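You operate a simulated robot arm through the tools that you are given. There is no shell and no other tool. Be economical: measure what you need, move in short steps, check, and stop when the job is done.

You are at the controls of a simulated two-armed robot. One attempt, no reset.

JOB
Take the yellow cloth on the top of the low table and put it away on the top of the low stool. Open the top drawer, put the black elbow on the top of the low table away in the inside of the top drawer, then shut the drawer. Turn the middle white knob to 2. Fetch the black valve cap and set it on the shelf under the middle radiator. Take the green pad and leave it in the large black tray. Take the white cup and leave it on the top of the pale bench. Turn the left white knob to 1. Fetch the white elbow and set it on the top of the side table. Pick up the wool roll with one hand, pass it to the other hand and put it on the shelf under the right radiator. Take the right tray and leave it on the top of the blue bench. Shut the bottom drawer. Put the box labelled "nuts" from the counter of the grey rack on the top of the narrow shelf. Pull the traps bin open. The order is free. Set down upright: black elbow, white cup, white elbow, box.

It is judged by the outcome, as a careful person would: the job done as asked, and still so three seconds after it is handed in. It fails if anything else is knocked over, pushed out of place, dropped, spilled or broken. Lids that push on must go on centred and level and be pressed home; caps that screw on are set level and turned clockwise until they are tight. Flat cloth is picked up by pressing the open fingertips on it (5 to 10 N) and closing them slowly along it; thin cloth reads only 2 to 8 mm in the jaws.

ROBOT AND FRAMES
Two 7-joint arms with fingered hands on one trunk, on a base that drives. Base frame: it is fixed to the floor where the robot stands at the start and does not move with it; the origin is under the middle of the robot, x ahead of it, y to its left, z up; the surface under the hand at the start is at about z = 80. Readings come in cm, degrees, newtons and seconds.
The left shoulder is at the start at [5.8, 18.5, 119.2], the right one opposite. With the tool pointing down near the work surface each hand reaches from about 10 to 82 cm from the robot's upright axis, wherever it stands, measured 20 degrees to its own side. Places, roughly: black elbow (11x6x12 cm) [40, 0, 90]; black valve cap (5x5x4 cm) [-240, -10, 80]; bottom drawer [10, -400, 60]; box [25, -400, 100]; green pad (10x7x4 cm) [-250, 10, 80]; inside of the top drawer [40, -400, 70]; large black tray (30x20x5 cm) [50, -30, 80]; left white knob [-400, 10, 90]; middle white knob [-220, -30, 90]; right tray (24x13x6 cm) [-300, -170, 50]; shelf under the middle radiator (103x15 cm) [-218, -72, 44]; shelf under the right radiator (103x15 cm) [-302, -176, 44]; top drawer [30, -400, 70]; top of the blue bench [-430, -350, 90]; top of the low stool [-770, 150, 30]; top of the narrow shelf [-360, -430, 80]; top of the pale bench [-450, -40, 80]; top of the side table [-750, -230, 80]; traps bin [20, -360, 70]; white cup (8x7x8 cm) [-350, 60, 110]; white elbow (11x6x12 cm) [-420, -20, 90]; wool roll (3x3x10 cm) [-450, -50, 90]; yellow cloth (11x7x4 cm) [50, 20, 80]. Payload 4 kg a hand.
The tool frame of a hand sits at the grasp point between the pads (the TCP): z along the fingers, y along the line on which they close. The tips reach 2.6 cm beyond it. The gripper opens to 13.2 cm. The gripper's body begins 7.3 cm behind the TCP. The gripper is a hand of 3 fingers: y runs from the thumb to the fingers, the wrist lies at [0, 0, -22.4] in the tool frame, and closing takes about 1.5 s.
Orientation is told as [roll, pitch, yaw] about the base's x, y, z axes, in that order, counted from this pose: with the fingers straight down and closing along the base's y, the tool's x points along the base's -x, its y along +y and its z along -z.

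CONTROLS
- The arms move only by the tool jog_arm. It takes "left_commands", "right_commands" or both (then of equal length, played together; a hand with none holds still); each is a list of rows, each a list of 3 entries, a list of its own where there are three numbers: the shift along the base's x, y, z in cm, then the turn, a rotation vector about the base's x, y, z in degrees, then the finger opening in cm, from 0 to 13.2. In form: [[[dx, dy, dz], [rx, ry, rz], jaw], ...]. A call has 1 to 10 rows; each row shifts and turns the commanded pose from where the row before left it. A row lasts 0.2 s, in which the tool goes at most 5 cm and 8.6 degrees; a call with a longer step from one row to the next is refused whole, and so is a gripper value outside its range. Where a pose cannot be reached the arm comes as near as it can. A force on the tool above 40 N (or 10 N above the force at the start of the call, whichever is more), or a blocked arm, ends the call early, and 0.2 s more pass. The fingers move at their own pace (about 7.2 cm/s each) and stop on an object; they squeeze with about 24 N. The grip force told is the motor's: it shows also when the fingers shut on nothing. Time passes only in rows, and 0.2 s behind the last, so rows that do not move let the fingers close. It gives the time, the measured TCP pose, the force on the tool (base axes), the opening and the grip force at its end, in the units of the frame above (readings bear some noise), with the torque about the TCP (base axes, N m) and any sound that the robot's microphone picked up.
- Cameras (640 x 400 px; columns grow to the right, rows downward): "scene" is now at [15.22, -0.75, 139.94]; the picture's right is [-0.10, -1.00, 0.01], its down [-0.76, 0.06, -0.64] and it looks along [0.64, -0.07, -0.77] (base axes); focal length 259 px, centre (320, 200). "left" rides on the left gripper at [-6.2, 0.3, -9.2] in its tool frame; the picture's right is [-0.05, -1.00, 0.00], its down [0.83, -0.04, -0.56] and it looks along [0.55, -0.03, 0.83] (tool axes); focal length 230 px, centre (320, 200). "right" rides on the right gripper at [6.2, 0.3, -9.2] in its tool frame; the picture's right is [-0.05, 1.00, 0.00], its down [-0.83, -0.04, -0.56] and it looks along [-0.55, -0.03, 0.83] (tool axes); focal length 230 px, centre (320, 200). There is no depth. A picture from a camera that has moved, and an enlarged one, comes with that camera's place and axes in the base frame and with its lens.
- capture(camera): a new picture of that camera. The clock stands still meanwhile.
- move_column(by): slides the trunk up (or, below 0, down) by that many cm; the arms and the scene camera ride with it, the base frame stays. It gives what a move gives, with no picture.
- roll_base(legs): drives the robot by 1 to 6 legs, each [ahead, left, turn to the left] in cm, cm and degrees, along the robot's own axes; the way and the turn of a leg run together, so that a leg with both is an arc; at most 150 cm and 180 degrees a leg. The arms and the cameras ride along, it lands a little off, and it stops where it bumps. It gives what a move gives.
- set_grasp(shape, hand): the hand has 3 fingers and takes this shape, open, in about a second: jaw (thumb against the fingers, like two jaws); tri (thumb and two fingers); tip (a fingertip pinch); poke (one finger out to press); point (the index stretched); flat (the hand flat); cup (the hand cupped); fist (a fist). The gripper value then closes the fingers along that shape, each until it touches; the sizes above hold for jaw. It gives what a move gives, with no picture.
- head_to(pan, tilt): turns the head with the scene camera to pan (to the left, within 86 degrees either way) and tilt (down, from -29 to 69), counted from straight ahead of the robot. It gives what a move gives.
- close_up(camera, box): a new picture of the part [left, top, right, bottom] of that camera's present view, enlarged. The clock stands still meanwhile.
- sign_off(): hands the job in; it is judged then, once.

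Work in short steps. Places have to be worked out from the pictures, the camera data and where the tool is seen: move nearer, look again, correct. Check each grasp and each placing, and mend what went wrong. You have 577 turns and 370 pictures in all, those below and enlarged ones among them. Open the grippers and draw the arms clear of the work before you hand the job in, unless the task says otherwise.

The tools are called after "Emit:" by a JSON object that holds its "api" and its "payload". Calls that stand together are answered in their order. jog_arm: Moves the arms, as the interface text tells. Its arguments: {"type":"object","properties":{"left_commands":{"type":"array","items":{"type":"array"}},"right_commands":{"type":"array","items":{"type":"array"}}},"required":[]} The other tools are called the same way: move_column (by) slides the trunk up or down; set_grasp (shape, hand) gives the hand a shape; roll_base (legs) drives the base; head_to (pan, tilt) turns the head that bears the scene camera; capture (camera) takes a picture; close_up (camera, box) takes an enlarged picture of a part of a camera's view; sign_off () hands the job in.

At the start:

```text
time_s: 0.0
left_tcp_pos: [46.9, 14.04, 105.64]
left_tool_rot: [-0.1, 0.1, 0.0]
left_contact_force: [0.6, 0.2, -0.2]
left_ft_torque: [-0.03, 0.0, -0.01]
left_gripper_width: 13.2
left_grasp_force: 0.0
left_shape: jaw
right_tcp_pos: [39.38, -28.99, 111.43]
right_tool_rot: [0.0, 0.0, 0.1]
right_contact_force: [0.2, -0.2, -0.3]
right_ft_torque: [-0.01, -0.02, 0.06]
right_gripper_width: 13.19
right_grasp_force: 0.0
right_shape: jaw
trunk travel left (down, up): [-22.5, 23.7]
robot x, y, heading: [-0.11, 0.15, 0.2]
head pan, tilt: [-5.6, 41.7]
```

scene: 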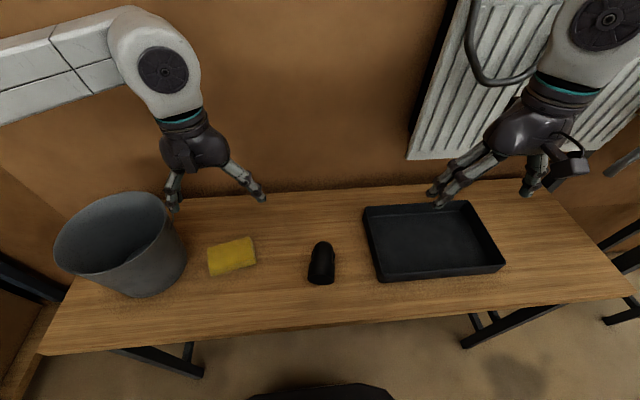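
right: 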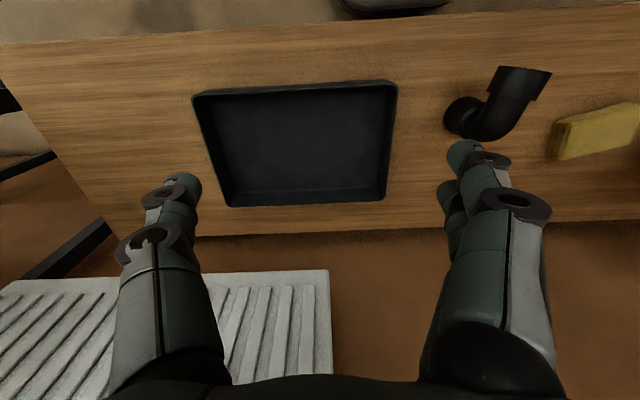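
left: 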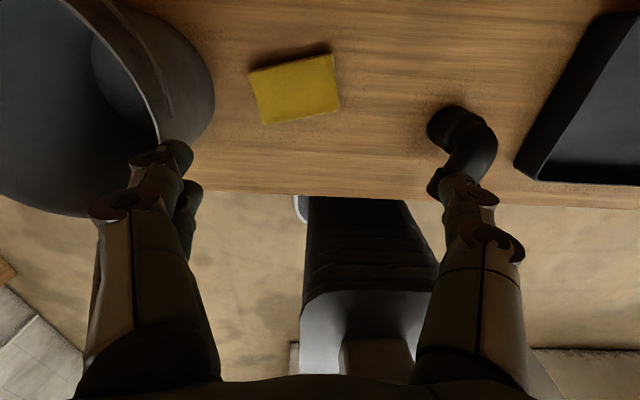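

I start by looking closely at the elbow and the cloth on the table.

Emit:
{"api": "close_up", "payload": {"camera": "scene", "box": [190, 210, 370, 310]}}

Emit:
{"api": "close_up", "payload": {"camera": "left", "box": [230, 20, 540, 220]}}

```text
3.56 times, centred on (280, 260) of scene
camera zoom: at [15.22, -0.75, 139.94], right [-0.1, -1.0, 0.01], down [-0.76, 0.06, -0.64], along [0.64, -0.07, -0.77], focal length 921 px, centre (462, -13)
```

zoom: 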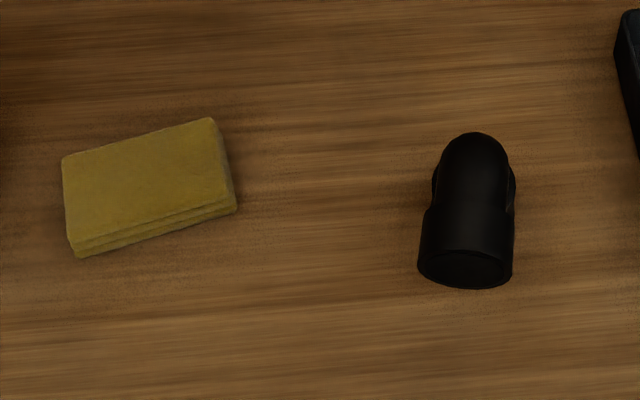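

```text
2.00 times, centred on (385, 120) of left
camera zoom: at [52.99, 14.21, 114.85], right [0.05, -1.0, 0.0], down [-0.83, -0.04, 0.56], along [-0.55, -0.03, -0.83], focal length 460 px, centre (190, 360)
```

zoom: 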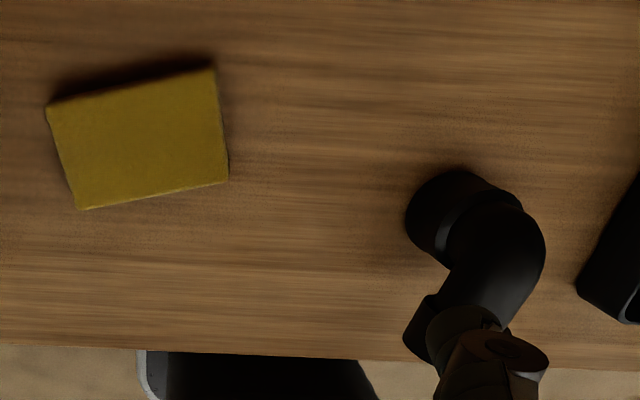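

The elbow stands on its vertical leg near (45,-5) with the top leg pointing toward me. I raise the left arm out of the way and bring the right hand above the elbow.

Emit:
{"api": "jog_arm", "payload": {"left_commands": [[[0, 0, 4], [0, 0, 0], 13.2], [[0, 0, 4], [0, 0, 0], 13.2], [[0, 1, 4], [0, 0, 0], 13.2], [[0, 2, 2], [0, 0, 0], 13.2], [[0, 2, 0], [0, 0, 0], 13.2], [[0, 0, 0], [0, 0, 0], 13.2]], "right_commands": [[[0.6, 4, 0], [0, 0, 0], 13.2], [[0.6, 4, 0], [0, 0, 0], 13.2], [[0.6, 4, 0], [0, 0, 0], 13.2], [[0.6, 4, -2], [0, 0, 0], 13.2], [[0.6, 4, -2], [0, 0, 0], 13.2], [[0.6, 4, -2], [0, 0, 0], 13.2]]}}

Emit:
{"api": "capture", "payload": {"camera": "right"}}

Emit:
{"api": "capture", "payload": {"camera": "scene"}}

```text
time_s: 1.4
left_tcp_pos: [46.94, 18.92, 119.52]
left_tool_rot: [0.0, 0.0, 0.1]
left_contact_force: [0.6, 0.2, -0.6]
left_ft_torque: [0.01, 0.02, -0.02]
left_gripper_width: 13.17
left_grasp_force: 0.1
left_shape: jaw
right_tcp_pos: [43.31, -5.52, 105.49]
right_tool_rot: [-0.3, 0.2, -0.2]
right_contact_force: [0.5, -0.1, -0.9]
right_ft_torque: [-0.01, -0.04, 0.0]
right_gripper_width: 13.2
right_grasp_force: 0.1
right_shape: jaw
right hand out of reach, approached as far as the arm can: row 6
trunk travel left (down, up): [-22.5, 23.7]
robot x, y, heading: [0.02, 0.07, -0.0]
head pan, tilt: [-5.6, 41.7]
```

```text
364 pictures are left
camera right: at [37.3, -5.23, 114.56], right [0.06, 1.0, 0.0], down [0.83, -0.05, 0.55], along [0.55, -0.03, -0.83], focal length 230 px, centre (320, 200)
```

right: 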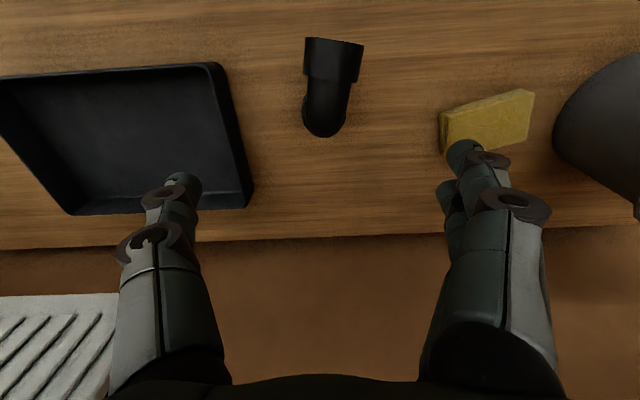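

```text
363 pictures are left
camera scene: at [15.32, -0.75, 139.88], right [-0.1, -1.0, 0.01], down [-0.76, 0.06, -0.64], along [0.64, -0.07, -0.77], focal length 259 px, centre (320, 200)
```

scene: 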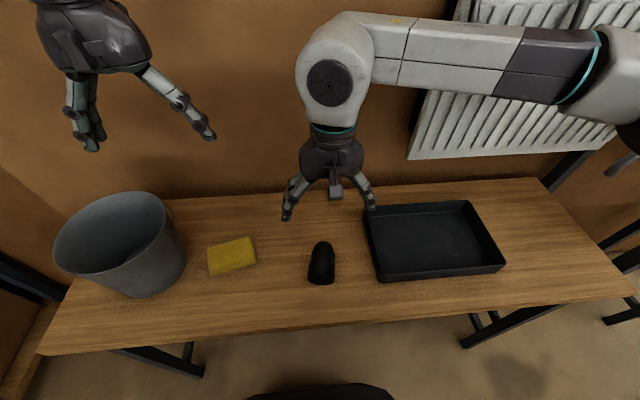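

The elbow's bend is around (42.5,-4.8), its leg turned about 8°. I align and descend onto it with the right hand.

Emit:
{"api": "jog_arm", "payload": {"right_commands": [[[-0.2, 0.3, -3], [0, 0, -4], 11], [[-0.2, 0.2, -3], [0, 0, -4], 11], [[-0.2, 0, -3], [0, 0, 0], 11], [[0, 0, -3], [0, 0, 0], 11], [[0, 0, -2], [0, 0, 0], 11], [[0, 0, 0], [0, 0, 0], 11]]}}

Emit:
{"api": "capture", "payload": {"camera": "right"}}

Emit:
{"api": "close_up", "payload": {"camera": "scene", "box": [220, 170, 420, 300]}}

```text
time_s: 2.8
left_tcp_pos: [46.6, 18.98, 119.58]
left_tool_rot: [0.1, 0.0, 0.1]
left_contact_force: [-0.5, -0.5, -0.1]
left_ft_torque: [-0.01, -0.01, -0.03]
left_gripper_width: 13.2
left_grasp_force: 0.0
left_shape: jaw
right_tcp_pos: [42.0, -6.95, 92.25]
right_tool_rot: [0.2, 0.1, -7.9]
right_contact_force: [-0.6, -0.5, 0.0]
right_ft_torque: [0.03, 0.01, -0.02]
right_gripper_width: 11.01
right_grasp_force: 0.0
right_shape: jaw
right hand out of reach, approached as far as the arm can: row 1, 2, 3, 4, 5
trunk travel left (down, up): [-22.5, 23.7]
robot x, y, heading: [-0.28, 0.34, 0.1]
head pan, tilt: [-5.6, 41.7]
```

```text
362 pictures are left
camera right: at [36.0, -5.94, 101.43], right [0.19, 0.98, 0.0], down [0.82, -0.16, 0.56], along [0.55, -0.1, -0.83], focal length 230 px, centre (320, 200)
```

right: 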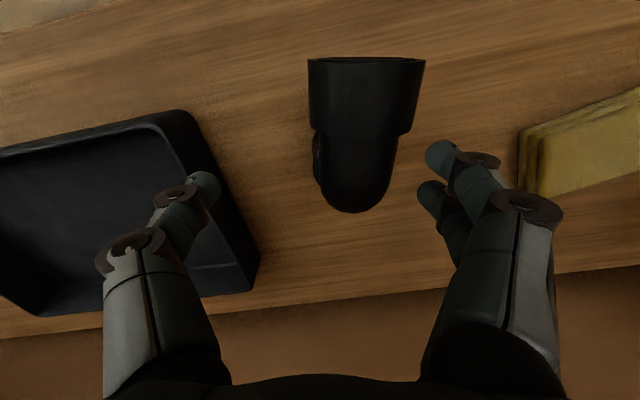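

```text
3.08 times, centred on (320, 235) of scene
camera zoom: at [15.2, -0.72, 139.94], right [-0.1, -1.0, 0.01], down [-0.76, 0.06, -0.64], along [0.64, -0.07, -0.77], focal length 797 px, centre (320, 92)
```

zoom: 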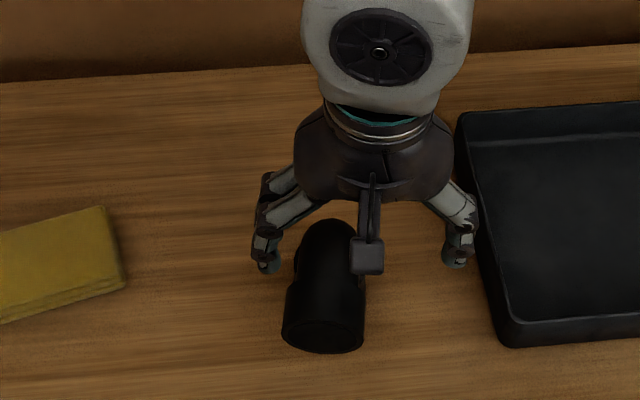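

The right arm cannot reach further left here, so I lift and shift the base 10 cm left.

Emit:
{"api": "jog_arm", "payload": {"right_commands": [[[0, 0, 4], [0, 0, 0], 11], [[0, 0, 4], [0, 0, 0], 11], [[0, 0, 4], [0, 0, 0], 11]]}}

Emit:
{"api": "roll_base", "payload": {"legs": [[0, 10, 0]]}}

```text
time_s: 3.6
left_tcp_pos: [46.76, 19.08, 119.54]
left_tool_rot: [0.0, 0.0, 0.2]
left_contact_force: [-0.8, 0.6, -0.5]
left_ft_torque: [-0.01, -0.05, 0.0]
left_gripper_width: 13.21
left_grasp_force: 0.1
left_shape: jaw
right_tcp_pos: [41.78, -7.11, 104.22]
right_tool_rot: [0.0, 0.0, -8.0]
right_contact_force: [0.0, -0.6, 0.2]
right_ft_torque: [0.0, -0.03, 0.01]
right_gripper_width: 11.03
right_grasp_force: 0.1
right_shape: jaw
trunk travel left (down, up): [-22.5, 23.7]
robot x, y, heading: [-0.25, 0.28, -0.1]
head pan, tilt: [-5.6, 41.7]
```

```text
time_s: 4.8
left_tcp_pos: [46.77, 29.23, 119.66]
left_tool_rot: [0.0, 0.0, 0.2]
left_contact_force: [0.0, -0.5, 0.6]
left_ft_torque: [0.0, -0.03, -0.01]
left_gripper_width: 13.16
left_grasp_force: 0.1
left_shape: jaw
right_tcp_pos: [42.04, 3.15, 104.18]
right_tool_rot: [0.0, 0.0, -8.0]
right_contact_force: [0.4, 0.1, 0.5]
right_ft_torque: [-0.01, 0.0, -0.03]
right_gripper_width: 11.02
right_grasp_force: 0.1
right_shape: jaw
trunk travel left (down, up): [-22.5, 23.7]
robot x, y, heading: [-0.06, 10.23, -0.0]
head pan, tilt: [-5.6, 41.7]
```

Now over the elbow at (43,-4.9), I descend to z = 88.

Emit:
{"api": "jog_arm", "payload": {"right_commands": [[[0.5, -4, 0], [0, 0, 0], 11], [[0.5, -4, 0], [0, 0, 0], 11], [[0, 0, -4], [0, 0, 0], 11], [[0, 0, -4], [0, 0, 0], 11], [[0, 0, -4], [0, 0, 0], 11], [[0, 0, -2], [0, 0, 0], 11], [[0, 0, -2], [0, 0, 0], 11], [[0, 0, 0], [0, 0, 0], 11]]}}

Emit:
{"api": "capture", "payload": {"camera": "right"}}

```text
time_s: 6.6
left_tcp_pos: [46.66, 29.24, 119.64]
left_tool_rot: [0.0, 0.0, 0.1]
left_contact_force: [0.2, -0.1, 1.1]
left_ft_torque: [-0.02, 0.0, -0.01]
left_gripper_width: 13.2
left_grasp_force: 0.1
left_shape: jaw
right_tcp_pos: [42.98, -4.86, 88.37]
right_tool_rot: [-0.1, 0.0, -8.0]
right_contact_force: [-0.3, 0.3, -0.1]
right_ft_torque: [0.0, -0.01, 0.0]
right_gripper_width: 11.03
right_grasp_force: 0.0
right_shape: jaw
trunk travel left (down, up): [-22.5, 23.7]
robot x, y, heading: [-0.23, 10.33, 0.1]
head pan, tilt: [-5.6, 41.7]
```

```text
360 pictures are left
camera right: at [36.95, -3.76, 97.55], right [0.19, 0.98, 0.0], down [0.82, -0.16, 0.56], along [0.55, -0.11, -0.83], focal length 230 px, centre (320, 200)
```

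right: 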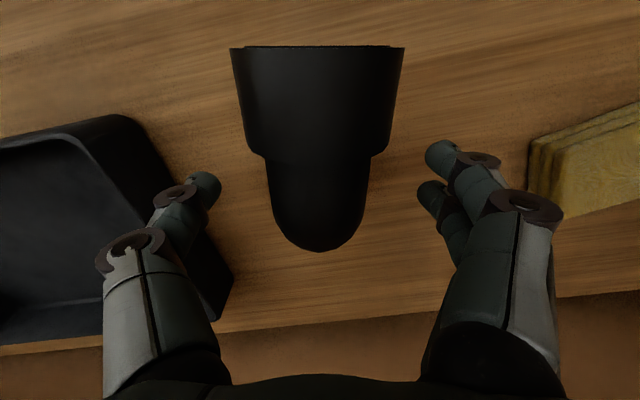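

The hand is centred on the narrow part; I close on it.

Emit:
{"api": "jog_arm", "payload": {"right_commands": [[[0, 0, 0], [0, 0, 0], 7], [[0, 0, 0], [0, 0, 0], 5], [[0, 0, 0], [0, 0, 0], 3], [[0, 0, 0], [0, 0, 0], 2], [[0, 0, 0], [0, 0, 0], 2], [[0, 0, 0], [0, 0, 0], 2]]}}

Emit:
{"api": "jog_arm", "payload": {"right_commands": [[[0, 0, 2], [0, 0, 0], 2], [[0, 0, 3], [0, 0, 0], 2], [[0, 0, 4], [0, 0, 0], 2], [[0, 0, 4], [0, 0, 0], 2], [[0, 0, 4], [0, 0, 0], 2]]}}

Emit:
{"api": "capture", "payload": {"camera": "right"}}

Emit:
{"api": "capture", "payload": {"camera": "scene"}}

```text
time_s: 8.0
left_tcp_pos: [46.68, 29.23, 119.6]
left_tool_rot: [-0.1, -0.1, 0.3]
left_contact_force: [-0.2, 0.6, -0.7]
left_ft_torque: [0.02, -0.02, -0.02]
left_gripper_width: 13.19
left_grasp_force: 0.0
left_shape: jaw
right_tcp_pos: [43.04, -4.92, 88.3]
right_tool_rot: [0.0, -0.1, -8.0]
right_contact_force: [0.0, 0.1, 0.4]
right_ft_torque: [0.0, -0.04, 0.01]
right_gripper_width: 3.27
right_grasp_force: 24.3
right_shape: jaw
trunk travel left (down, up): [-22.5, 23.7]
robot x, y, heading: [0.07, 10.37, -0.1]
head pan, tilt: [-5.6, 41.7]
```

```text
time_s: 9.2
left_tcp_pos: [46.67, 29.23, 119.56]
left_tool_rot: [0.0, -0.1, 0.0]
left_contact_force: [-0.4, 0.0, 0.8]
left_ft_torque: [-0.03, -0.03, 0.0]
left_gripper_width: 13.2
left_grasp_force: 0.0
left_shape: jaw
right_tcp_pos: [43.18, -4.6, 105.39]
right_tool_rot: [0.1, 0.1, -8.0]
right_contact_force: [0.1, -0.2, -0.5]
right_ft_torque: [-0.02, 0.0, 0.01]
right_gripper_width: 3.26
right_grasp_force: 24.1
right_shape: jaw
trunk travel left (down, up): [-22.5, 23.7]
robot x, y, heading: [-0.08, 10.26, -0.1]
head pan, tilt: [-5.6, 41.7]
```

```text
359 pictures are left
camera right: at [37.18, -3.5, 114.51], right [0.19, 0.98, 0.0], down [0.82, -0.16, 0.56], along [0.54, -0.11, -0.83], focal length 230 px, centre (320, 200)
```

right: 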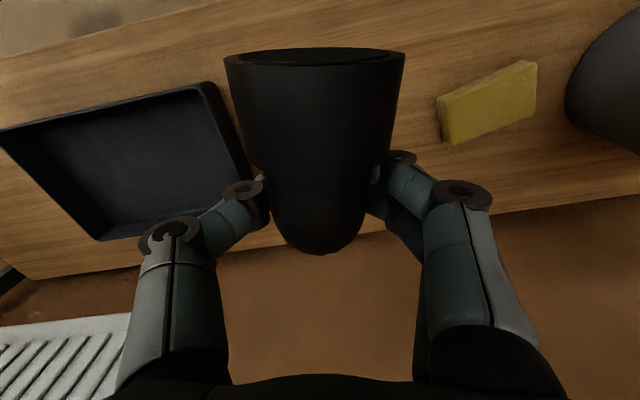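

```text
358 pictures are left
camera scene: at [15.12, 9.53, 139.95], right [-0.1, -1.0, 0.01], down [-0.76, 0.06, -0.64], along [0.64, -0.07, -0.76], focal length 259 px, centre (320, 200)
```

scene: 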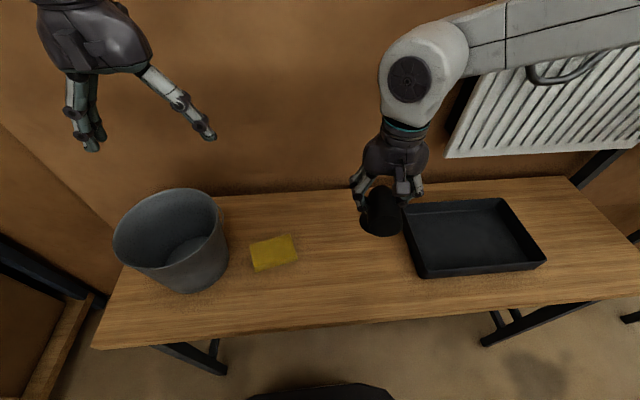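

The elbow is held upright. I back away from the table and look around with the head.

Emit:
{"api": "roll_base", "payload": {"legs": [[-50, 0, 0]]}}

Emit:
{"api": "head_to", "payload": {"pan": -80, "tilt": 10}}

Emit:
{"api": "capture", "payload": {"camera": "scene"}}

```text
time_s: 12.1
left_tcp_pos: [-2.22, 29.04, 119.59]
left_tool_rot: [0.1, -0.1, 0.1]
left_contact_force: [-0.2, 0.1, 0.8]
left_ft_torque: [0.03, -0.02, -0.01]
left_gripper_width: 13.21
left_grasp_force: 0.1
left_shape: jaw
right_tcp_pos: [-5.5, -4.68, 105.17]
right_tool_rot: [0.0, 0.1, -8.0]
right_contact_force: [-0.1, 0.6, -1.2]
right_ft_torque: [-0.01, 0.0, 0.0]
right_gripper_width: 3.22
right_grasp_force: 23.9
right_shape: jaw
trunk travel left (down, up): [-22.5, 23.7]
robot x, y, heading: [-49.19, 10.23, 0.0]
head pan, tilt: [-5.6, 41.7]
```

```text
time_s: 13.5
left_tcp_pos: [-2.23, 29.22, 119.51]
left_tool_rot: [-0.1, 0.1, 0.1]
left_contact_force: [-0.5, 0.8, 0.3]
left_ft_torque: [0.0, 0.03, -0.02]
left_gripper_width: 13.19
left_grasp_force: 0.1
left_shape: jaw
right_tcp_pos: [-5.7, -4.64, 105.28]
right_tool_rot: [0.0, 0.0, -8.0]
right_contact_force: [0.5, -0.8, -1.5]
right_ft_torque: [-0.04, 0.0, -0.03]
right_gripper_width: 3.26
right_grasp_force: 24.4
right_shape: jaw
trunk travel left (down, up): [-22.5, 23.7]
robot x, y, heading: [-49.05, 10.66, 0.2]
head pan, tilt: [-80.0, 10.0]
```

```text
357 pictures are left
camera scene: at [-39.64, 1.12, 145.87], right [-0.97, -0.18, 0.14], down [-0.17, 0.17, -0.97], along [0.15, -0.97, -0.2], focal length 259 px, centre (320, 200)
```

scene: 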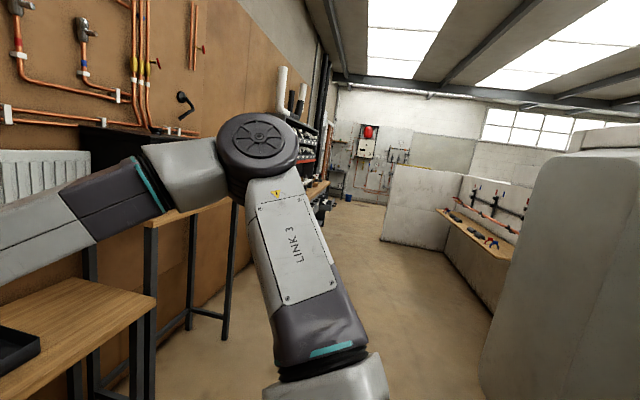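

I turn to face the -y direction and look.

Emit:
{"api": "roll_base", "payload": {"legs": [[0, 0, -90]]}}

Emit:
{"api": "head_to", "payload": {"pan": 0, "tilt": 12}}

Emit:
{"api": "capture", "payload": {"camera": "scene"}}

Emit:
{"api": "head_to", "payload": {"pan": -80, "tilt": 12}}

Emit:
{"api": "capture", "payload": {"camera": "scene"}}

```text
time_s: 17.8
left_tcp_pos: [-30.8, -36.96, 119.53]
left_tool_rot: [0.1, 0.0, -90.9]
left_contact_force: [0.0, 0.9, 0.3]
left_ft_torque: [0.02, -0.03, 0.01]
left_gripper_width: 13.19
left_grasp_force: 0.1
left_shape: jaw
right_tcp_pos: [-64.54, -32.87, 105.37]
right_tool_rot: [0.1, 0.0, -99.0]
right_contact_force: [-0.6, -0.2, -1.3]
right_ft_torque: [0.01, 0.0, -0.01]
right_gripper_width: 3.21
right_grasp_force: 23.8
right_shape: jaw
trunk travel left (down, up): [-22.5, 23.7]
robot x, y, heading: [-48.76, 10.25, -91.0]
head pan, tilt: [-80.0, 10.0]
```

```text
time_s: 19.3
left_tcp_pos: [-30.9, -36.86, 119.6]
left_tool_rot: [0.0, 0.0, -91.0]
left_contact_force: [0.0, -0.6, 0.2]
left_ft_torque: [-0.03, 0.0, 0.03]
left_gripper_width: 13.22
left_grasp_force: 0.1
left_shape: jaw
right_tcp_pos: [-64.55, -32.86, 105.23]
right_tool_rot: [-0.1, 0.0, -99.0]
right_contact_force: [0.0, -0.9, -1.4]
right_ft_torque: [-0.04, -0.04, 0.01]
right_gripper_width: 3.22
right_grasp_force: 23.8
right_shape: jaw
trunk travel left (down, up): [-22.5, 23.7]
robot x, y, heading: [-49.06, 10.18, -91.0]
head pan, tilt: [0.0, 12.0]
```

```text
356 pictures are left
camera scene: at [-49.29, -6.65, 144.44], right [-1.0, 0.02, 0.0], down [0.01, 0.35, -0.94], along [-0.02, -0.94, -0.35], focal length 259 px, centre (320, 200)
```

scene: 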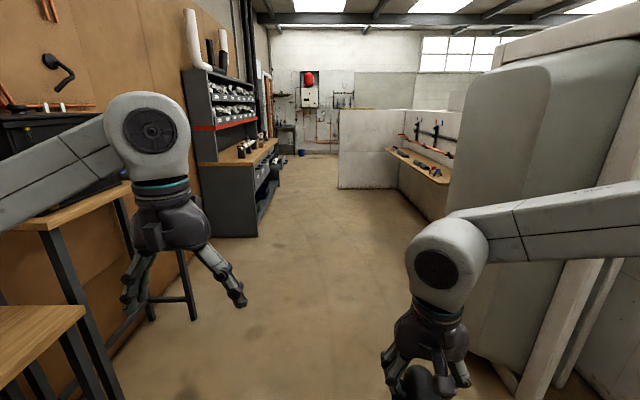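

```text
time_s: 20.9
left_tcp_pos: [-30.79, -36.97, 119.5]
left_tool_rot: [-0.1, -0.1, -90.9]
left_contact_force: [-0.2, 0.1, 0.1]
left_ft_torque: [0.0, 0.0, -0.01]
left_gripper_width: 13.2
left_grasp_force: 0.0
left_shape: jaw
right_tcp_pos: [-64.64, -32.8, 105.13]
right_tool_rot: [0.0, 0.1, -98.9]
right_contact_force: [-0.1, -1.0, -1.0]
right_ft_torque: [-0.05, 0.05, 0.02]
right_gripper_width: 3.22
right_grasp_force: 24.0
right_shape: jaw
trunk travel left (down, up): [-22.5, 23.7]
robot x, y, heading: [-48.98, 10.27, -91.1]
head pan, tilt: [-80.0, 12.0]
```

```text
355 pictures are left
camera scene: at [-58.34, 1.12, 145.55], right [-0.16, 0.98, 0.14], down [0.21, 0.17, -0.96], along [-0.97, -0.12, -0.23], focal length 259 px, centre (320, 200)
```

scene: 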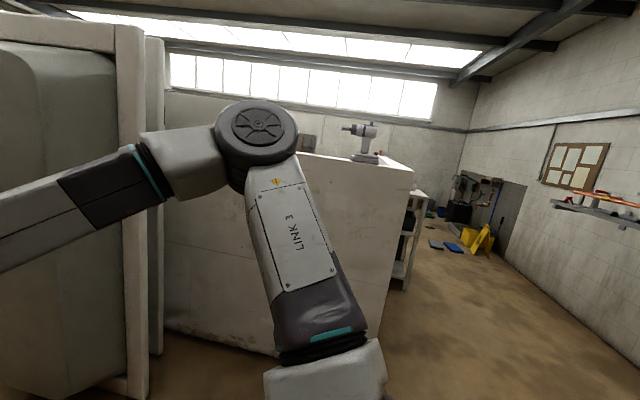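

The corridor along -y is clear. The grey rack with bins stands at x≈20, from y≈-270 to -500. I drive along it and look again.

Emit:
{"api": "roll_base", "payload": {"legs": [[150, 0, 0], [150, 0, 0]]}}

Emit:
{"api": "head_to", "payload": {"pan": 60, "tilt": 25}}

Emit:
{"api": "capture", "payload": {"camera": "scene"}}

```text
time_s: 35.1
left_tcp_pos: [-32.37, -331.48, 119.52]
left_tool_rot: [0.1, -0.1, -90.0]
left_contact_force: [1.1, 0.3, -0.6]
left_ft_torque: [0.02, 0.01, -0.01]
left_gripper_width: 13.19
left_grasp_force: 0.1
left_shape: jaw
right_tcp_pos: [-66.12, -328.17, 105.29]
right_tool_rot: [0.0, 0.0, -98.1]
right_contact_force: [-1.5, 0.3, -1.6]
right_ft_torque: [0.02, 0.01, -0.02]
right_gripper_width: 3.19
right_grasp_force: 23.8
right_shape: jaw
trunk travel left (down, up): [-22.5, 23.7]
robot x, y, heading: [-51.4, -284.62, -89.8]
head pan, tilt: [-80.0, 12.0]
```

```text
time_s: 37.3
left_tcp_pos: [-32.35, -331.58, 119.58]
left_tool_rot: [0.0, 0.0, -90.0]
left_contact_force: [-1.2, -0.3, -0.2]
left_ft_torque: [0.02, -0.01, 0.03]
left_gripper_width: 13.2
left_grasp_force: 0.1
left_shape: jaw
right_tcp_pos: [-66.25, -328.01, 105.24]
right_tool_rot: [0.0, 0.0, -98.1]
right_contact_force: [-0.8, 0.5, -0.8]
right_ft_torque: [-0.06, -0.01, -0.01]
right_gripper_width: 3.23
right_grasp_force: 24.3
right_shape: jaw
trunk travel left (down, up): [-22.5, 23.7]
robot x, y, heading: [-51.68, -284.46, -90.1]
head pan, tilt: [60.0, 25.0]
```

```text
354 pictures are left
camera scene: at [-43.37, -296.71, 143.03], right [-0.5, -0.86, -0.12], down [-0.37, 0.34, -0.87], along [0.78, -0.39, -0.48], focal length 259 px, centre (320, 200)
```

scene: 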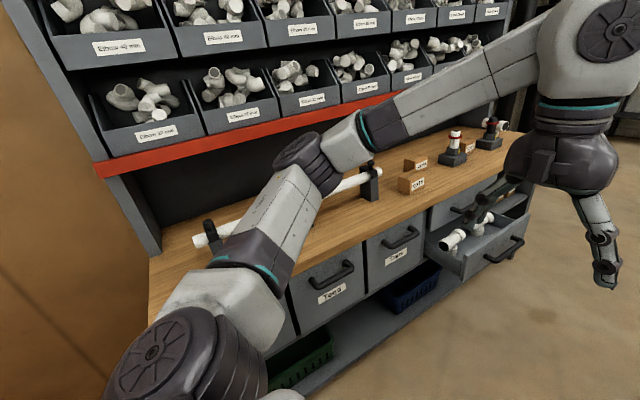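

The drawers are at the far end; bins "Traps/Taps" in the middle, and boxes on the counter. I drive on 100 cm, a bit away from the rack, and turn toward it.

Emit:
{"api": "roll_base", "payload": {"legs": [[95, -22, 0]]}}

Emit:
{"api": "head_to", "payload": {"pan": 80, "tilt": 25}}

Emit:
{"api": "capture", "payload": {"camera": "scene"}}

Emit:
{"api": "head_to", "payload": {"pan": 0, "tilt": 15}}

Emit:
{"api": "capture", "payload": {"camera": "scene"}}

```text
time_s: 42.5
left_tcp_pos: [-54.13, -429.75, 119.67]
left_tool_rot: [0.0, -0.1, -90.0]
left_contact_force: [0.6, 0.9, -0.6]
left_ft_torque: [-0.02, -0.01, 0.02]
left_gripper_width: 13.21
left_grasp_force: 0.1
left_shape: jaw
right_tcp_pos: [-88.25, -425.99, 105.23]
right_tool_rot: [0.0, 0.0, -98.3]
right_contact_force: [0.3, -0.5, -1.4]
right_ft_torque: [-0.03, -0.01, 0.0]
right_gripper_width: 3.21
right_grasp_force: 23.6
right_shape: jaw
trunk travel left (down, up): [-22.5, 23.7]
robot x, y, heading: [-73.44, -383.03, -90.1]
head pan, tilt: [60.0, 25.0]
```

```text
time_s: 43.3
left_tcp_pos: [-54.25, -429.65, 119.64]
left_tool_rot: [0.0, 0.1, -90.1]
left_contact_force: [0.8, -0.3, -0.1]
left_ft_torque: [-0.02, 0.0, -0.01]
left_gripper_width: 13.16
left_grasp_force: 0.1
left_shape: jaw
right_tcp_pos: [-88.04, -426.23, 105.17]
right_tool_rot: [0.0, 0.0, -98.2]
right_contact_force: [0.0, -0.7, -0.8]
right_ft_torque: [0.03, 0.05, 0.0]
right_gripper_width: 3.21
right_grasp_force: 24.3
right_shape: jaw
trunk travel left (down, up): [-22.5, 23.7]
robot x, y, heading: [-73.79, -382.63, -90.2]
head pan, tilt: [80.0, 25.0]
```

```text
353 pictures are left
camera scene: at [-64.08, -391.79, 143.46], right [-0.18, -0.97, -0.14], down [-0.42, 0.2, -0.89], along [0.89, -0.1, -0.44], focal length 259 px, centre (320, 200)
```

scene: 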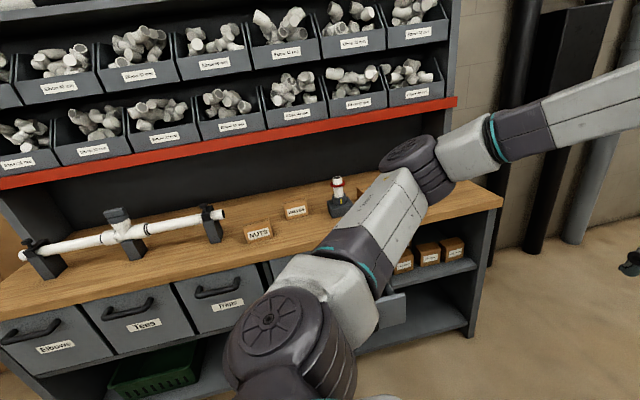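

```text
time_s: 44.9
left_tcp_pos: [-54.32, -429.73, 119.65]
left_tool_rot: [-0.1, 0.0, -90.1]
left_contact_force: [0.7, 0.1, 0.0]
left_ft_torque: [-0.02, 0.03, 0.0]
left_gripper_width: 13.19
left_grasp_force: 0.0
left_shape: jaw
right_tcp_pos: [-88.08, -426.13, 105.23]
right_tool_rot: [0.1, -0.1, -98.3]
right_contact_force: [-0.5, -0.5, -0.9]
right_ft_torque: [0.01, 0.05, 0.02]
right_gripper_width: 3.24
right_grasp_force: 24.1
right_shape: jaw
trunk travel left (down, up): [-22.5, 23.7]
robot x, y, heading: [-73.0, -382.8, -90.1]
head pan, tilt: [0.0, 15.0]
```

```text
352 pictures are left
camera scene: at [-73.17, -399.65, 143.95], right [-1.0, 0.0, 0.0], down [0.0, 0.4, -0.92], along [0.0, -0.92, -0.4], focal length 259 px, centre (320, 200)
```

scene: 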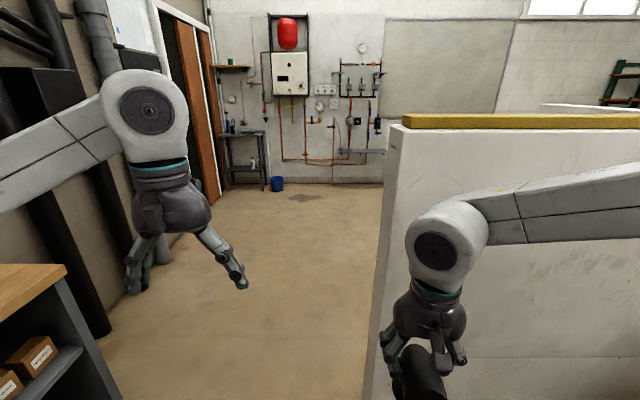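

There's room to turn left 90° to face the rack.

Emit:
{"api": "roll_base", "payload": {"legs": [[0, 0, 90]]}}

Emit:
{"api": "head_to", "payload": {"pan": 0, "tilt": 38}}

Emit:
{"api": "capture", "payload": {"camera": "scene"}}

```text
time_s: 49.1
left_tcp_pos: [-26.38, -363.84, 119.51]
left_tool_rot: [0.1, 0.0, 0.3]
left_contact_force: [-0.5, 0.3, -0.2]
left_ft_torque: [0.03, 0.01, 0.03]
left_gripper_width: 13.17
left_grasp_force: 0.0
left_shape: jaw
right_tcp_pos: [-29.77, -397.51, 105.24]
right_tool_rot: [0.0, 0.0, -7.8]
right_contact_force: [-0.5, 0.3, -0.8]
right_ft_torque: [0.0, -0.01, 0.0]
right_gripper_width: 3.19
right_grasp_force: 24.0
right_shape: jaw
trunk travel left (down, up): [-22.5, 23.7]
robot x, y, heading: [-73.37, -382.72, 0.1]
head pan, tilt: [0.0, 15.0]
```

```text
time_s: 50.0
left_tcp_pos: [-26.47, -363.71, 119.62]
left_tool_rot: [0.0, 0.0, 0.3]
left_contact_force: [0.0, -0.2, -0.8]
left_ft_torque: [0.0, 0.05, 0.04]
left_gripper_width: 13.18
left_grasp_force: 0.1
left_shape: jaw
right_tcp_pos: [-29.75, -397.47, 105.3]
right_tool_rot: [0.1, 0.0, -8.0]
right_contact_force: [1.0, -0.8, -1.4]
right_ft_torque: [0.01, 0.01, -0.03]
right_gripper_width: 3.21
right_grasp_force: 24.3
right_shape: jaw
trunk travel left (down, up): [-22.5, 23.7]
robot x, y, heading: [-73.03, -382.88, 0.3]
head pan, tilt: [0.0, 38.0]
```

```text
351 pictures are left
camera scene: at [-57.49, -382.74, 140.44], right [0.0, -1.0, 0.0], down [-0.72, 0.0, -0.69], along [0.69, 0.0, -0.72], focal length 259 px, centre (320, 200)
```

scene: 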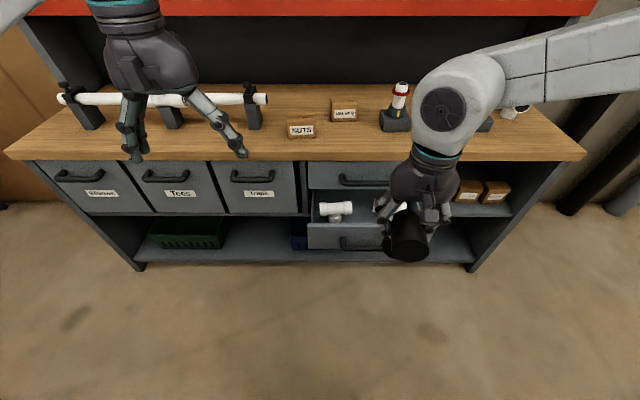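

Facing the rack now. I zoom in on the drawers and bins.

Emit:
{"api": "close_up", "payload": {"camera": "scene", "box": [210, 70, 450, 270]}}

```text
2.00 times, centred on (330, 170) of scene
camera zoom: at [-57.49, -382.74, 140.44], right [0.0, -1.0, 0.0], down [-0.72, 0.0, -0.69], along [0.69, 0.0, -0.72], focal length 518 px, centre (300, 260)
```

zoom: 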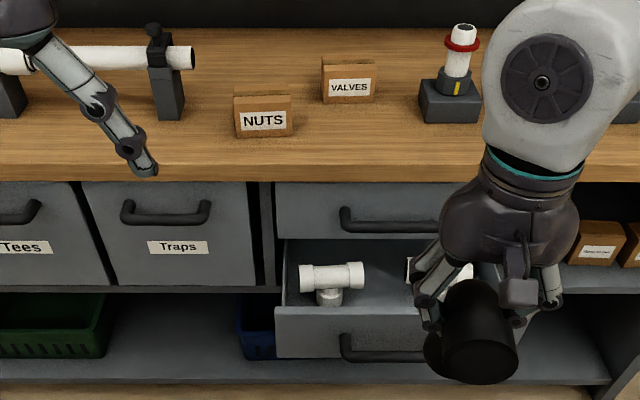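

I shift right and closer so the left hand can work the drawers.

Emit:
{"api": "roll_base", "payload": {"legs": [[15, -36, 0]]}}

Emit:
{"api": "capture", "payload": {"camera": "scene"}}

```text
time_s: 52.4
left_tcp_pos: [-11.05, -398.89, 119.59]
left_tool_rot: [0.1, 0.0, 0.3]
left_contact_force: [0.2, -0.2, 0.4]
left_ft_torque: [0.0, 0.01, -0.03]
left_gripper_width: 13.19
left_grasp_force: 0.0
left_shape: jaw
right_tcp_pos: [-14.31, -432.77, 105.24]
right_tool_rot: [0.1, 0.0, -7.8]
right_contact_force: [0.2, 0.6, -2.0]
right_ft_torque: [0.0, -0.03, 0.02]
right_gripper_width: 3.21
right_grasp_force: 24.0
right_shape: jaw
trunk travel left (down, up): [-22.5, 23.7]
robot x, y, heading: [-57.41, -418.27, 0.4]
head pan, tilt: [0.0, 38.0]
```

```text
349 pictures are left
camera scene: at [-42.09, -417.91, 140.44], right [0.0, -1.0, 0.0], down [-0.72, 0.0, -0.69], along [0.69, 0.0, -0.72], focal length 259 px, centre (320, 200)
```

scene: 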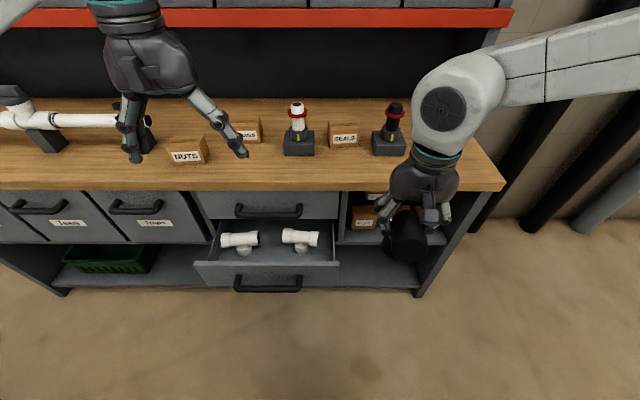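

I lower the trunk 15 cm, both for reach and for triangulating heights.

Emit:
{"api": "move_column", "payload": {"by": -15}}

Emit:
{"api": "capture", "payload": {"camera": "scene"}}

Emit:
{"api": "capture", "payload": {"camera": "left"}}

```text
time_s: 54.1
left_tcp_pos: [-11.16, -398.94, 104.69]
left_tool_rot: [0.0, -0.2, 0.3]
left_contact_force: [-0.7, -0.3, 0.9]
left_ft_torque: [-0.02, 0.0, -0.03]
left_gripper_width: 13.21
left_grasp_force: 0.1
left_shape: jaw
right_tcp_pos: [-14.5, -432.77, 90.39]
right_tool_rot: [0.0, -0.1, -7.8]
right_contact_force: [0.4, -0.2, -1.0]
right_ft_torque: [0.02, -0.03, -0.01]
right_gripper_width: 3.2
right_grasp_force: 23.6
right_shape: jaw
trunk travel left (down, up): [-7.5, 38.7]
robot x, y, heading: [-57.59, -418.0, 0.3]
head pan, tilt: [0.0, 38.0]
```

```text
348 pictures are left
camera scene: at [-30.12, -417.89, 119.57], right [0.0, -1.0, 0.0], down [-0.86, 0.0, -0.5], along [0.5, 0.0, -0.86], focal length 259 px, centre (320, 200)
```

scene: 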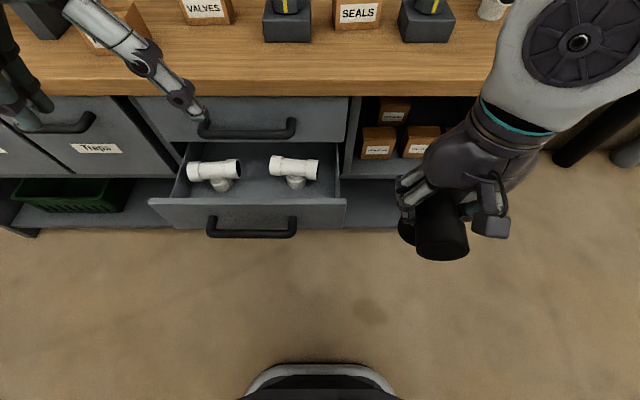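

```text
347 pictures are left
camera left: at [-4.99, -398.7, 114.01], right [0.06, -1.0, 0.0], down [-0.83, -0.05, 0.55], along [-0.55, -0.03, -0.83], focal length 230 px, centre (320, 200)
```

left: 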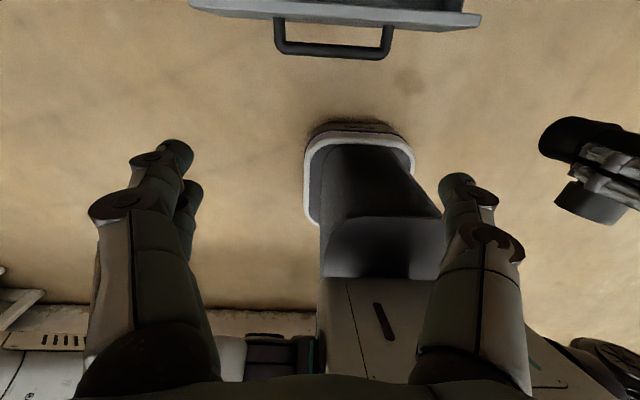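

Bottom drawer front is about x=-1, z 53–69 (handle at x≈-6, z≈61); the top drawer handle about (10,-402,80); counter edge x≈10, z≈91. I back up and point the left hand forward.

Emit:
{"api": "roll_base", "payload": {"legs": [[-18, 0, 0]]}}

Emit:
{"api": "jog_arm", "payload": {"left_commands": [[[0, 0, -2], [0, -8.5, 0], 13.2], [[0, 0, -2], [0, -8.5, 0], 10], [[0, 0, -2], [0, -8.5, 0], 8], [[0, 0, -2], [0, -8.5, 0], 5], [[0, 0, -2], [0, -8.5, 0], 3], [[0, 0, -2], [0, -8.5, 0], 0], [[0, 0, -2], [0, -8.5, 0], 0], [[0, 0, -2], [0, -8.5, 0], 0], [[0, 0, -2], [0, -8.5, 0], 0], [[0, 0, -2], [0, -8.5, 0], 0]]}}

Emit:
{"api": "jog_arm", "payload": {"left_commands": [[[0, 0, -4], [0, -5, 0], 0], [[0, 0, -4], [0, 0, 0], 0], [[0, 0, -4], [0, 0, 0], 0], [[0, 0, -4], [0, 0, 0], 0], [[0, 0, -3], [0, 0, 0], 0], [[0, 0, 0], [0, 0, 0], 0]]}}

Emit:
{"api": "capture", "payload": {"camera": "scene"}}

Emit:
{"api": "capture", "payload": {"camera": "left"}}

```text
time_s: 55.7
left_tcp_pos: [-29.21, -399.09, 104.68]
left_tool_rot: [0.0, 0.0, 0.0]
left_contact_force: [-0.5, 0.0, 0.3]
left_ft_torque: [0.02, -0.02, 0.01]
left_gripper_width: 13.2
left_grasp_force: 0.0
left_shape: jaw
right_tcp_pos: [-32.58, -433.02, 90.21]
right_tool_rot: [0.0, 0.0, -8.1]
right_contact_force: [0.9, -0.8, -1.4]
right_ft_torque: [0.0, -0.01, 0.01]
right_gripper_width: 3.19
right_grasp_force: 24.0
right_shape: jaw
trunk travel left (down, up): [-7.5, 38.7]
robot x, y, heading: [-75.89, -417.96, -0.0]
head pan, tilt: [0.0, 38.0]
```

```text
time_s: 57.9
left_tcp_pos: [-21.4, -405.35, 85.53]
left_tool_rot: [12.5, -78.2, -15.0]
left_contact_force: [-0.2, -0.8, -0.5]
left_ft_torque: [-0.02, -0.01, 0.0]
left_gripper_width: 0.02
left_grasp_force: 24.2
left_shape: jaw
left hand out of reach, approached as far as the arm can: row 5, 6, 7, 8, 9
right_tcp_pos: [-32.64, -433.07, 90.09]
right_tool_rot: [0.0, 0.0, -8.1]
right_contact_force: [0.4, -0.6, -1.2]
right_ft_torque: [0.01, 0.0, -0.01]
right_gripper_width: 3.19
right_grasp_force: 23.4
right_shape: jaw
trunk travel left (down, up): [-7.5, 38.7]
robot x, y, heading: [-75.8, -417.9, 0.1]
head pan, tilt: [0.0, 38.0]
```

```text
time_s: 59.3
left_tcp_pos: [-22.24, -408.87, 69.18]
left_tool_rot: [22.4, -82.7, -24.5]
left_contact_force: [-0.4, -1.1, 0.4]
left_ft_torque: [0.0, 0.01, -0.01]
left_gripper_width: 0.0
left_grasp_force: 24.1
left_shape: jaw
left hand out of reach, approached as far as the arm can: row 3, 4, 5
right_tcp_pos: [-32.65, -432.99, 90.26]
right_tool_rot: [0.0, 0.0, -8.1]
right_contact_force: [-0.2, 0.5, -0.8]
right_ft_torque: [-0.01, 0.01, 0.0]
right_gripper_width: 3.21
right_grasp_force: 24.1
right_shape: jaw
trunk travel left (down, up): [-7.5, 38.7]
robot x, y, heading: [-76.19, -418.12, -0.1]
head pan, tilt: [0.0, 38.0]
```

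```text
346 pictures are left
camera scene: at [-48.32, -418.05, 119.53], right [0.0, -1.0, 0.0], down [-0.86, 0.0, -0.5], along [0.5, 0.0, -0.86], focal length 259 px, centre (320, 200)
```

scene: 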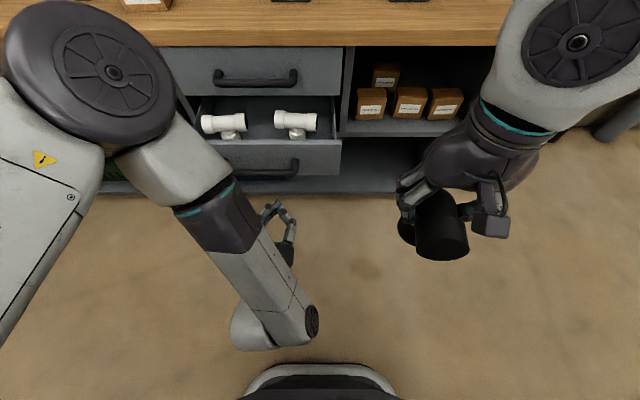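

```text
345 pictures are left
camera left: at [-30.73, -408.57, 76.46], right [-0.03, -1.0, 0.0], down [-0.65, 0.02, -0.76], along [0.76, -0.03, -0.65], focal length 230 px, centre (320, 200)
```

left: 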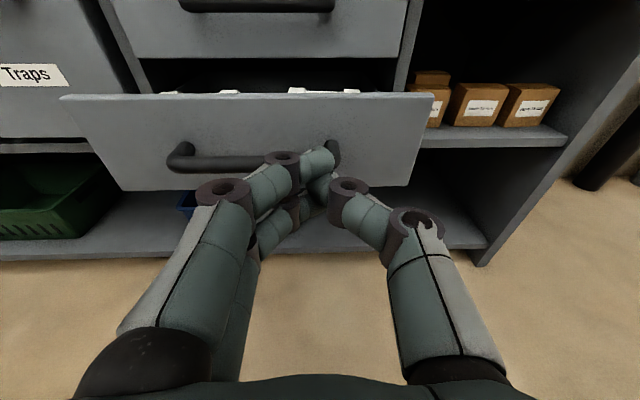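

The forearm is too folded; I extend forward a bit to get into a comfortable pose.

Emit:
{"api": "jog_arm", "payload": {"left_commands": [[[4, 0, 0], [0, 0, 0], 0], [[4, 0, 0], [0, 0, 0], 0], [[0, 0, 0], [0, 0, 0], 0]]}}

```text
time_s: 60.1
left_tcp_pos: [-15.03, -410.27, 70.05]
left_tool_rot: [22.2, -82.8, -24.4]
left_contact_force: [-0.5, -0.1, 0.1]
left_ft_torque: [0.02, -0.01, 0.03]
left_gripper_width: 0.0
left_grasp_force: 23.7
left_shape: jaw
left hand out of reach, approached as far as the arm can: row 1, 2
right_tcp_pos: [-32.65, -432.95, 90.24]
right_tool_rot: [-0.1, 0.0, -8.0]
right_contact_force: [-0.6, -0.8, -0.9]
right_ft_torque: [-0.01, 0.02, 0.0]
right_gripper_width: 3.17
right_grasp_force: 24.4
right_shape: jaw
trunk travel left (down, up): [-7.5, 38.7]
robot x, y, heading: [-75.78, -418.11, -0.3]
head pan, tilt: [0.0, 38.0]
```

Emit:
{"api": "jog_arm", "payload": {"left_commands": [[[-1, 3, -2], [0, 0, 0], 0], [[-1, 3, -2], [0, 0, 0], 0], [[0, 3, -2], [0, 0, 0], 0], [[0, 0, 0], [0, 0, 0], 0]]}}

Emit:
{"api": "capture", "payload": {"camera": "left"}}

```text
time_s: 61.1
left_tcp_pos: [-18.62, -409.18, 69.86]
left_tool_rot: [22.2, -82.8, -24.3]
left_contact_force: [-0.6, -0.2, 0.3]
left_ft_torque: [-0.02, -0.02, 0.0]
left_gripper_width: 0.01
left_grasp_force: 24.0
left_shape: jaw
left hand out of reach, approached as far as the arm can: row 1, 2, 3
right_tcp_pos: [-32.66, -432.88, 90.17]
right_tool_rot: [0.0, 0.1, -8.1]
right_contact_force: [-0.1, -0.1, -1.2]
right_ft_torque: [-0.01, -0.03, 0.01]
right_gripper_width: 3.17
right_grasp_force: 24.1
right_shape: jaw
trunk travel left (down, up): [-7.5, 38.7]
robot x, y, heading: [-75.76, -418.05, -0.0]
head pan, tilt: [0.0, 38.0]
```

```text
344 pictures are left
camera left: at [-27.17, -409.03, 77.16], right [-0.03, -1.0, 0.0], down [-0.65, 0.02, -0.76], along [0.76, -0.03, -0.65], focal length 230 px, centre (320, 200)
```

left: 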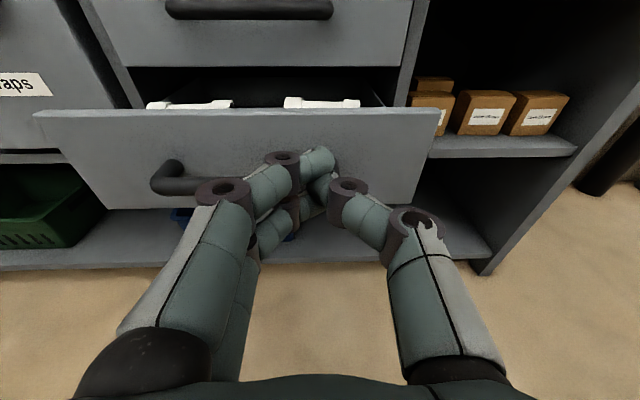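

Emit:
{"api": "roll_base", "payload": {"legs": [[-20, 8, 0]]}}

Emit:
{"api": "move_column", "payload": {"by": -5}}

Emit:
{"api": "jog_arm", "payload": {"left_commands": [[[4, 0, 0], [0, 0, 0], 0], [[4, 0, 0], [0, 0, 0], 0], [[4, 0, 0], [0, 0, 0], 0], [[3, 0, 0], [0, 0, 0], 0], [[0, 0, 0], [0, 0, 0], 0]]}}

```text
time_s: 62.7
left_tcp_pos: [-38.46, -401.16, 69.86]
left_tool_rot: [22.0, -82.8, -24.4]
left_contact_force: [-0.5, 0.1, 0.9]
left_ft_torque: [-0.01, 0.01, 0.02]
left_gripper_width: 0.03
left_grasp_force: 23.6
left_shape: jaw
right_tcp_pos: [-52.45, -425.03, 90.35]
right_tool_rot: [0.1, 0.0, -8.1]
right_contact_force: [0.7, -0.8, -1.9]
right_ft_torque: [-0.02, -0.01, 0.02]
right_gripper_width: 3.15
right_grasp_force: 24.2
right_shape: jaw
trunk travel left (down, up): [-7.5, 38.7]
robot x, y, heading: [-95.63, -410.06, -0.3]
head pan, tilt: [0.0, 38.0]
```

```text
time_s: 63.6
left_tcp_pos: [-38.57, -401.29, 65.08]
left_tool_rot: [22.8, -82.9, -24.9]
left_contact_force: [0.0, 0.6, 0.3]
left_ft_torque: [-0.03, 0.06, -0.05]
left_gripper_width: 0.0
left_grasp_force: 23.6
left_shape: jaw
right_tcp_pos: [-52.57, -425.04, 85.31]
right_tool_rot: [0.0, 0.0, -8.2]
right_contact_force: [-0.3, -0.5, -0.6]
right_ft_torque: [-0.03, 0.0, 0.01]
right_gripper_width: 3.18
right_grasp_force: 23.7
right_shape: jaw
trunk travel left (down, up): [-2.5, 43.7]
robot x, y, heading: [-95.76, -410.23, 0.2]
head pan, tilt: [0.0, 38.0]
```

```text
time_s: 64.8
left_tcp_pos: [-23.63, -402.75, 65.92]
left_tool_rot: [21.9, -82.5, -23.9]
left_contact_force: [-0.8, 0.4, -0.1]
left_ft_torque: [-0.01, -0.02, 0.01]
left_gripper_width: 0.02
left_grasp_force: 24.3
left_shape: jaw
left hand out of reach, approached as far as the arm can: row 3, 4
right_tcp_pos: [-52.55, -425.12, 85.18]
right_tool_rot: [0.1, 0.0, -8.0]
right_contact_force: [-0.4, 0.2, -0.8]
right_ft_torque: [0.01, -0.02, 0.01]
right_gripper_width: 3.17
right_grasp_force: 24.5
right_shape: jaw
trunk travel left (down, up): [-2.5, 43.7]
robot x, y, heading: [-95.42, -410.27, -0.3]
head pan, tilt: [0.0, 38.0]
```

Emit:
{"api": "jog_arm", "payload": {"left_commands": [[[4, 0.5, -0.5], [0, 0, 0], 0], [[4, 0.5, -0.5], [0, 0, 0], 0], [[4, 0.5, -0.5], [0, 0, 0], 0], [[0, 0, 0], [0, 0, 0], 0]]}}

Emit:
{"api": "capture", "payload": {"camera": "left"}}

Emit:
{"api": "capture", "payload": {"camera": "scene"}}

```text
time_s: 65.8
left_tcp_pos: [-12.48, -404.61, 66.61]
left_tool_rot: [21.8, -82.6, -23.5]
left_contact_force: [0.3, 0.3, -0.6]
left_ft_torque: [0.0, -0.01, 0.01]
left_gripper_width: 0.02
left_grasp_force: 23.7
left_shape: jaw
left hand out of reach, approached as far as the arm can: row 1, 2, 3
right_tcp_pos: [-52.42, -425.09, 85.22]
right_tool_rot: [0.0, -0.1, -8.1]
right_contact_force: [-0.6, 0.0, -1.9]
right_ft_torque: [0.03, -0.02, -0.02]
right_gripper_width: 3.19
right_grasp_force: 24.4
right_shape: jaw
trunk travel left (down, up): [-2.5, 43.7]
robot x, y, heading: [-95.83, -410.6, -0.2]
head pan, tilt: [0.0, 38.0]
```

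```text
343 pictures are left
camera left: at [-20.91, -404.47, 73.94], right [-0.03, -1.0, 0.0], down [-0.65, 0.02, -0.76], along [0.76, -0.02, -0.65], focal length 230 px, centre (320, 200)
```

left: 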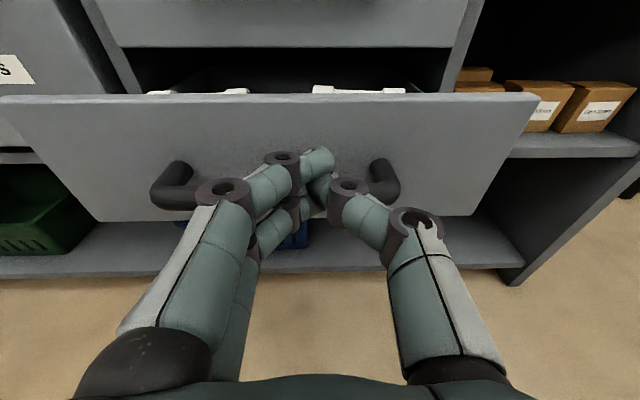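

```text
342 pictures are left
camera scene: at [-63.32, -410.13, 111.15], right [0.0, -1.0, 0.0], down [-0.91, 0.0, -0.41], along [0.41, 0.0, -0.91], focal length 259 px, centre (320, 200)
```

scene: 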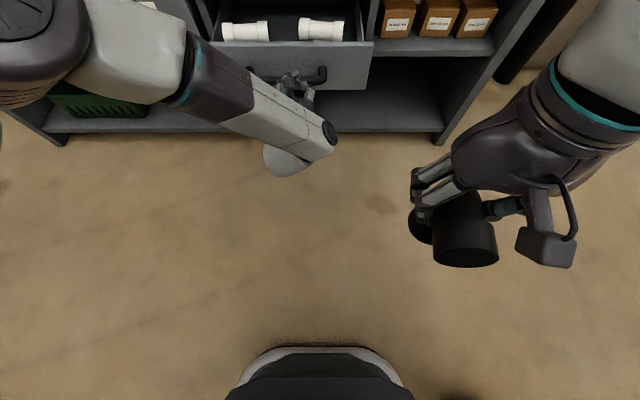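

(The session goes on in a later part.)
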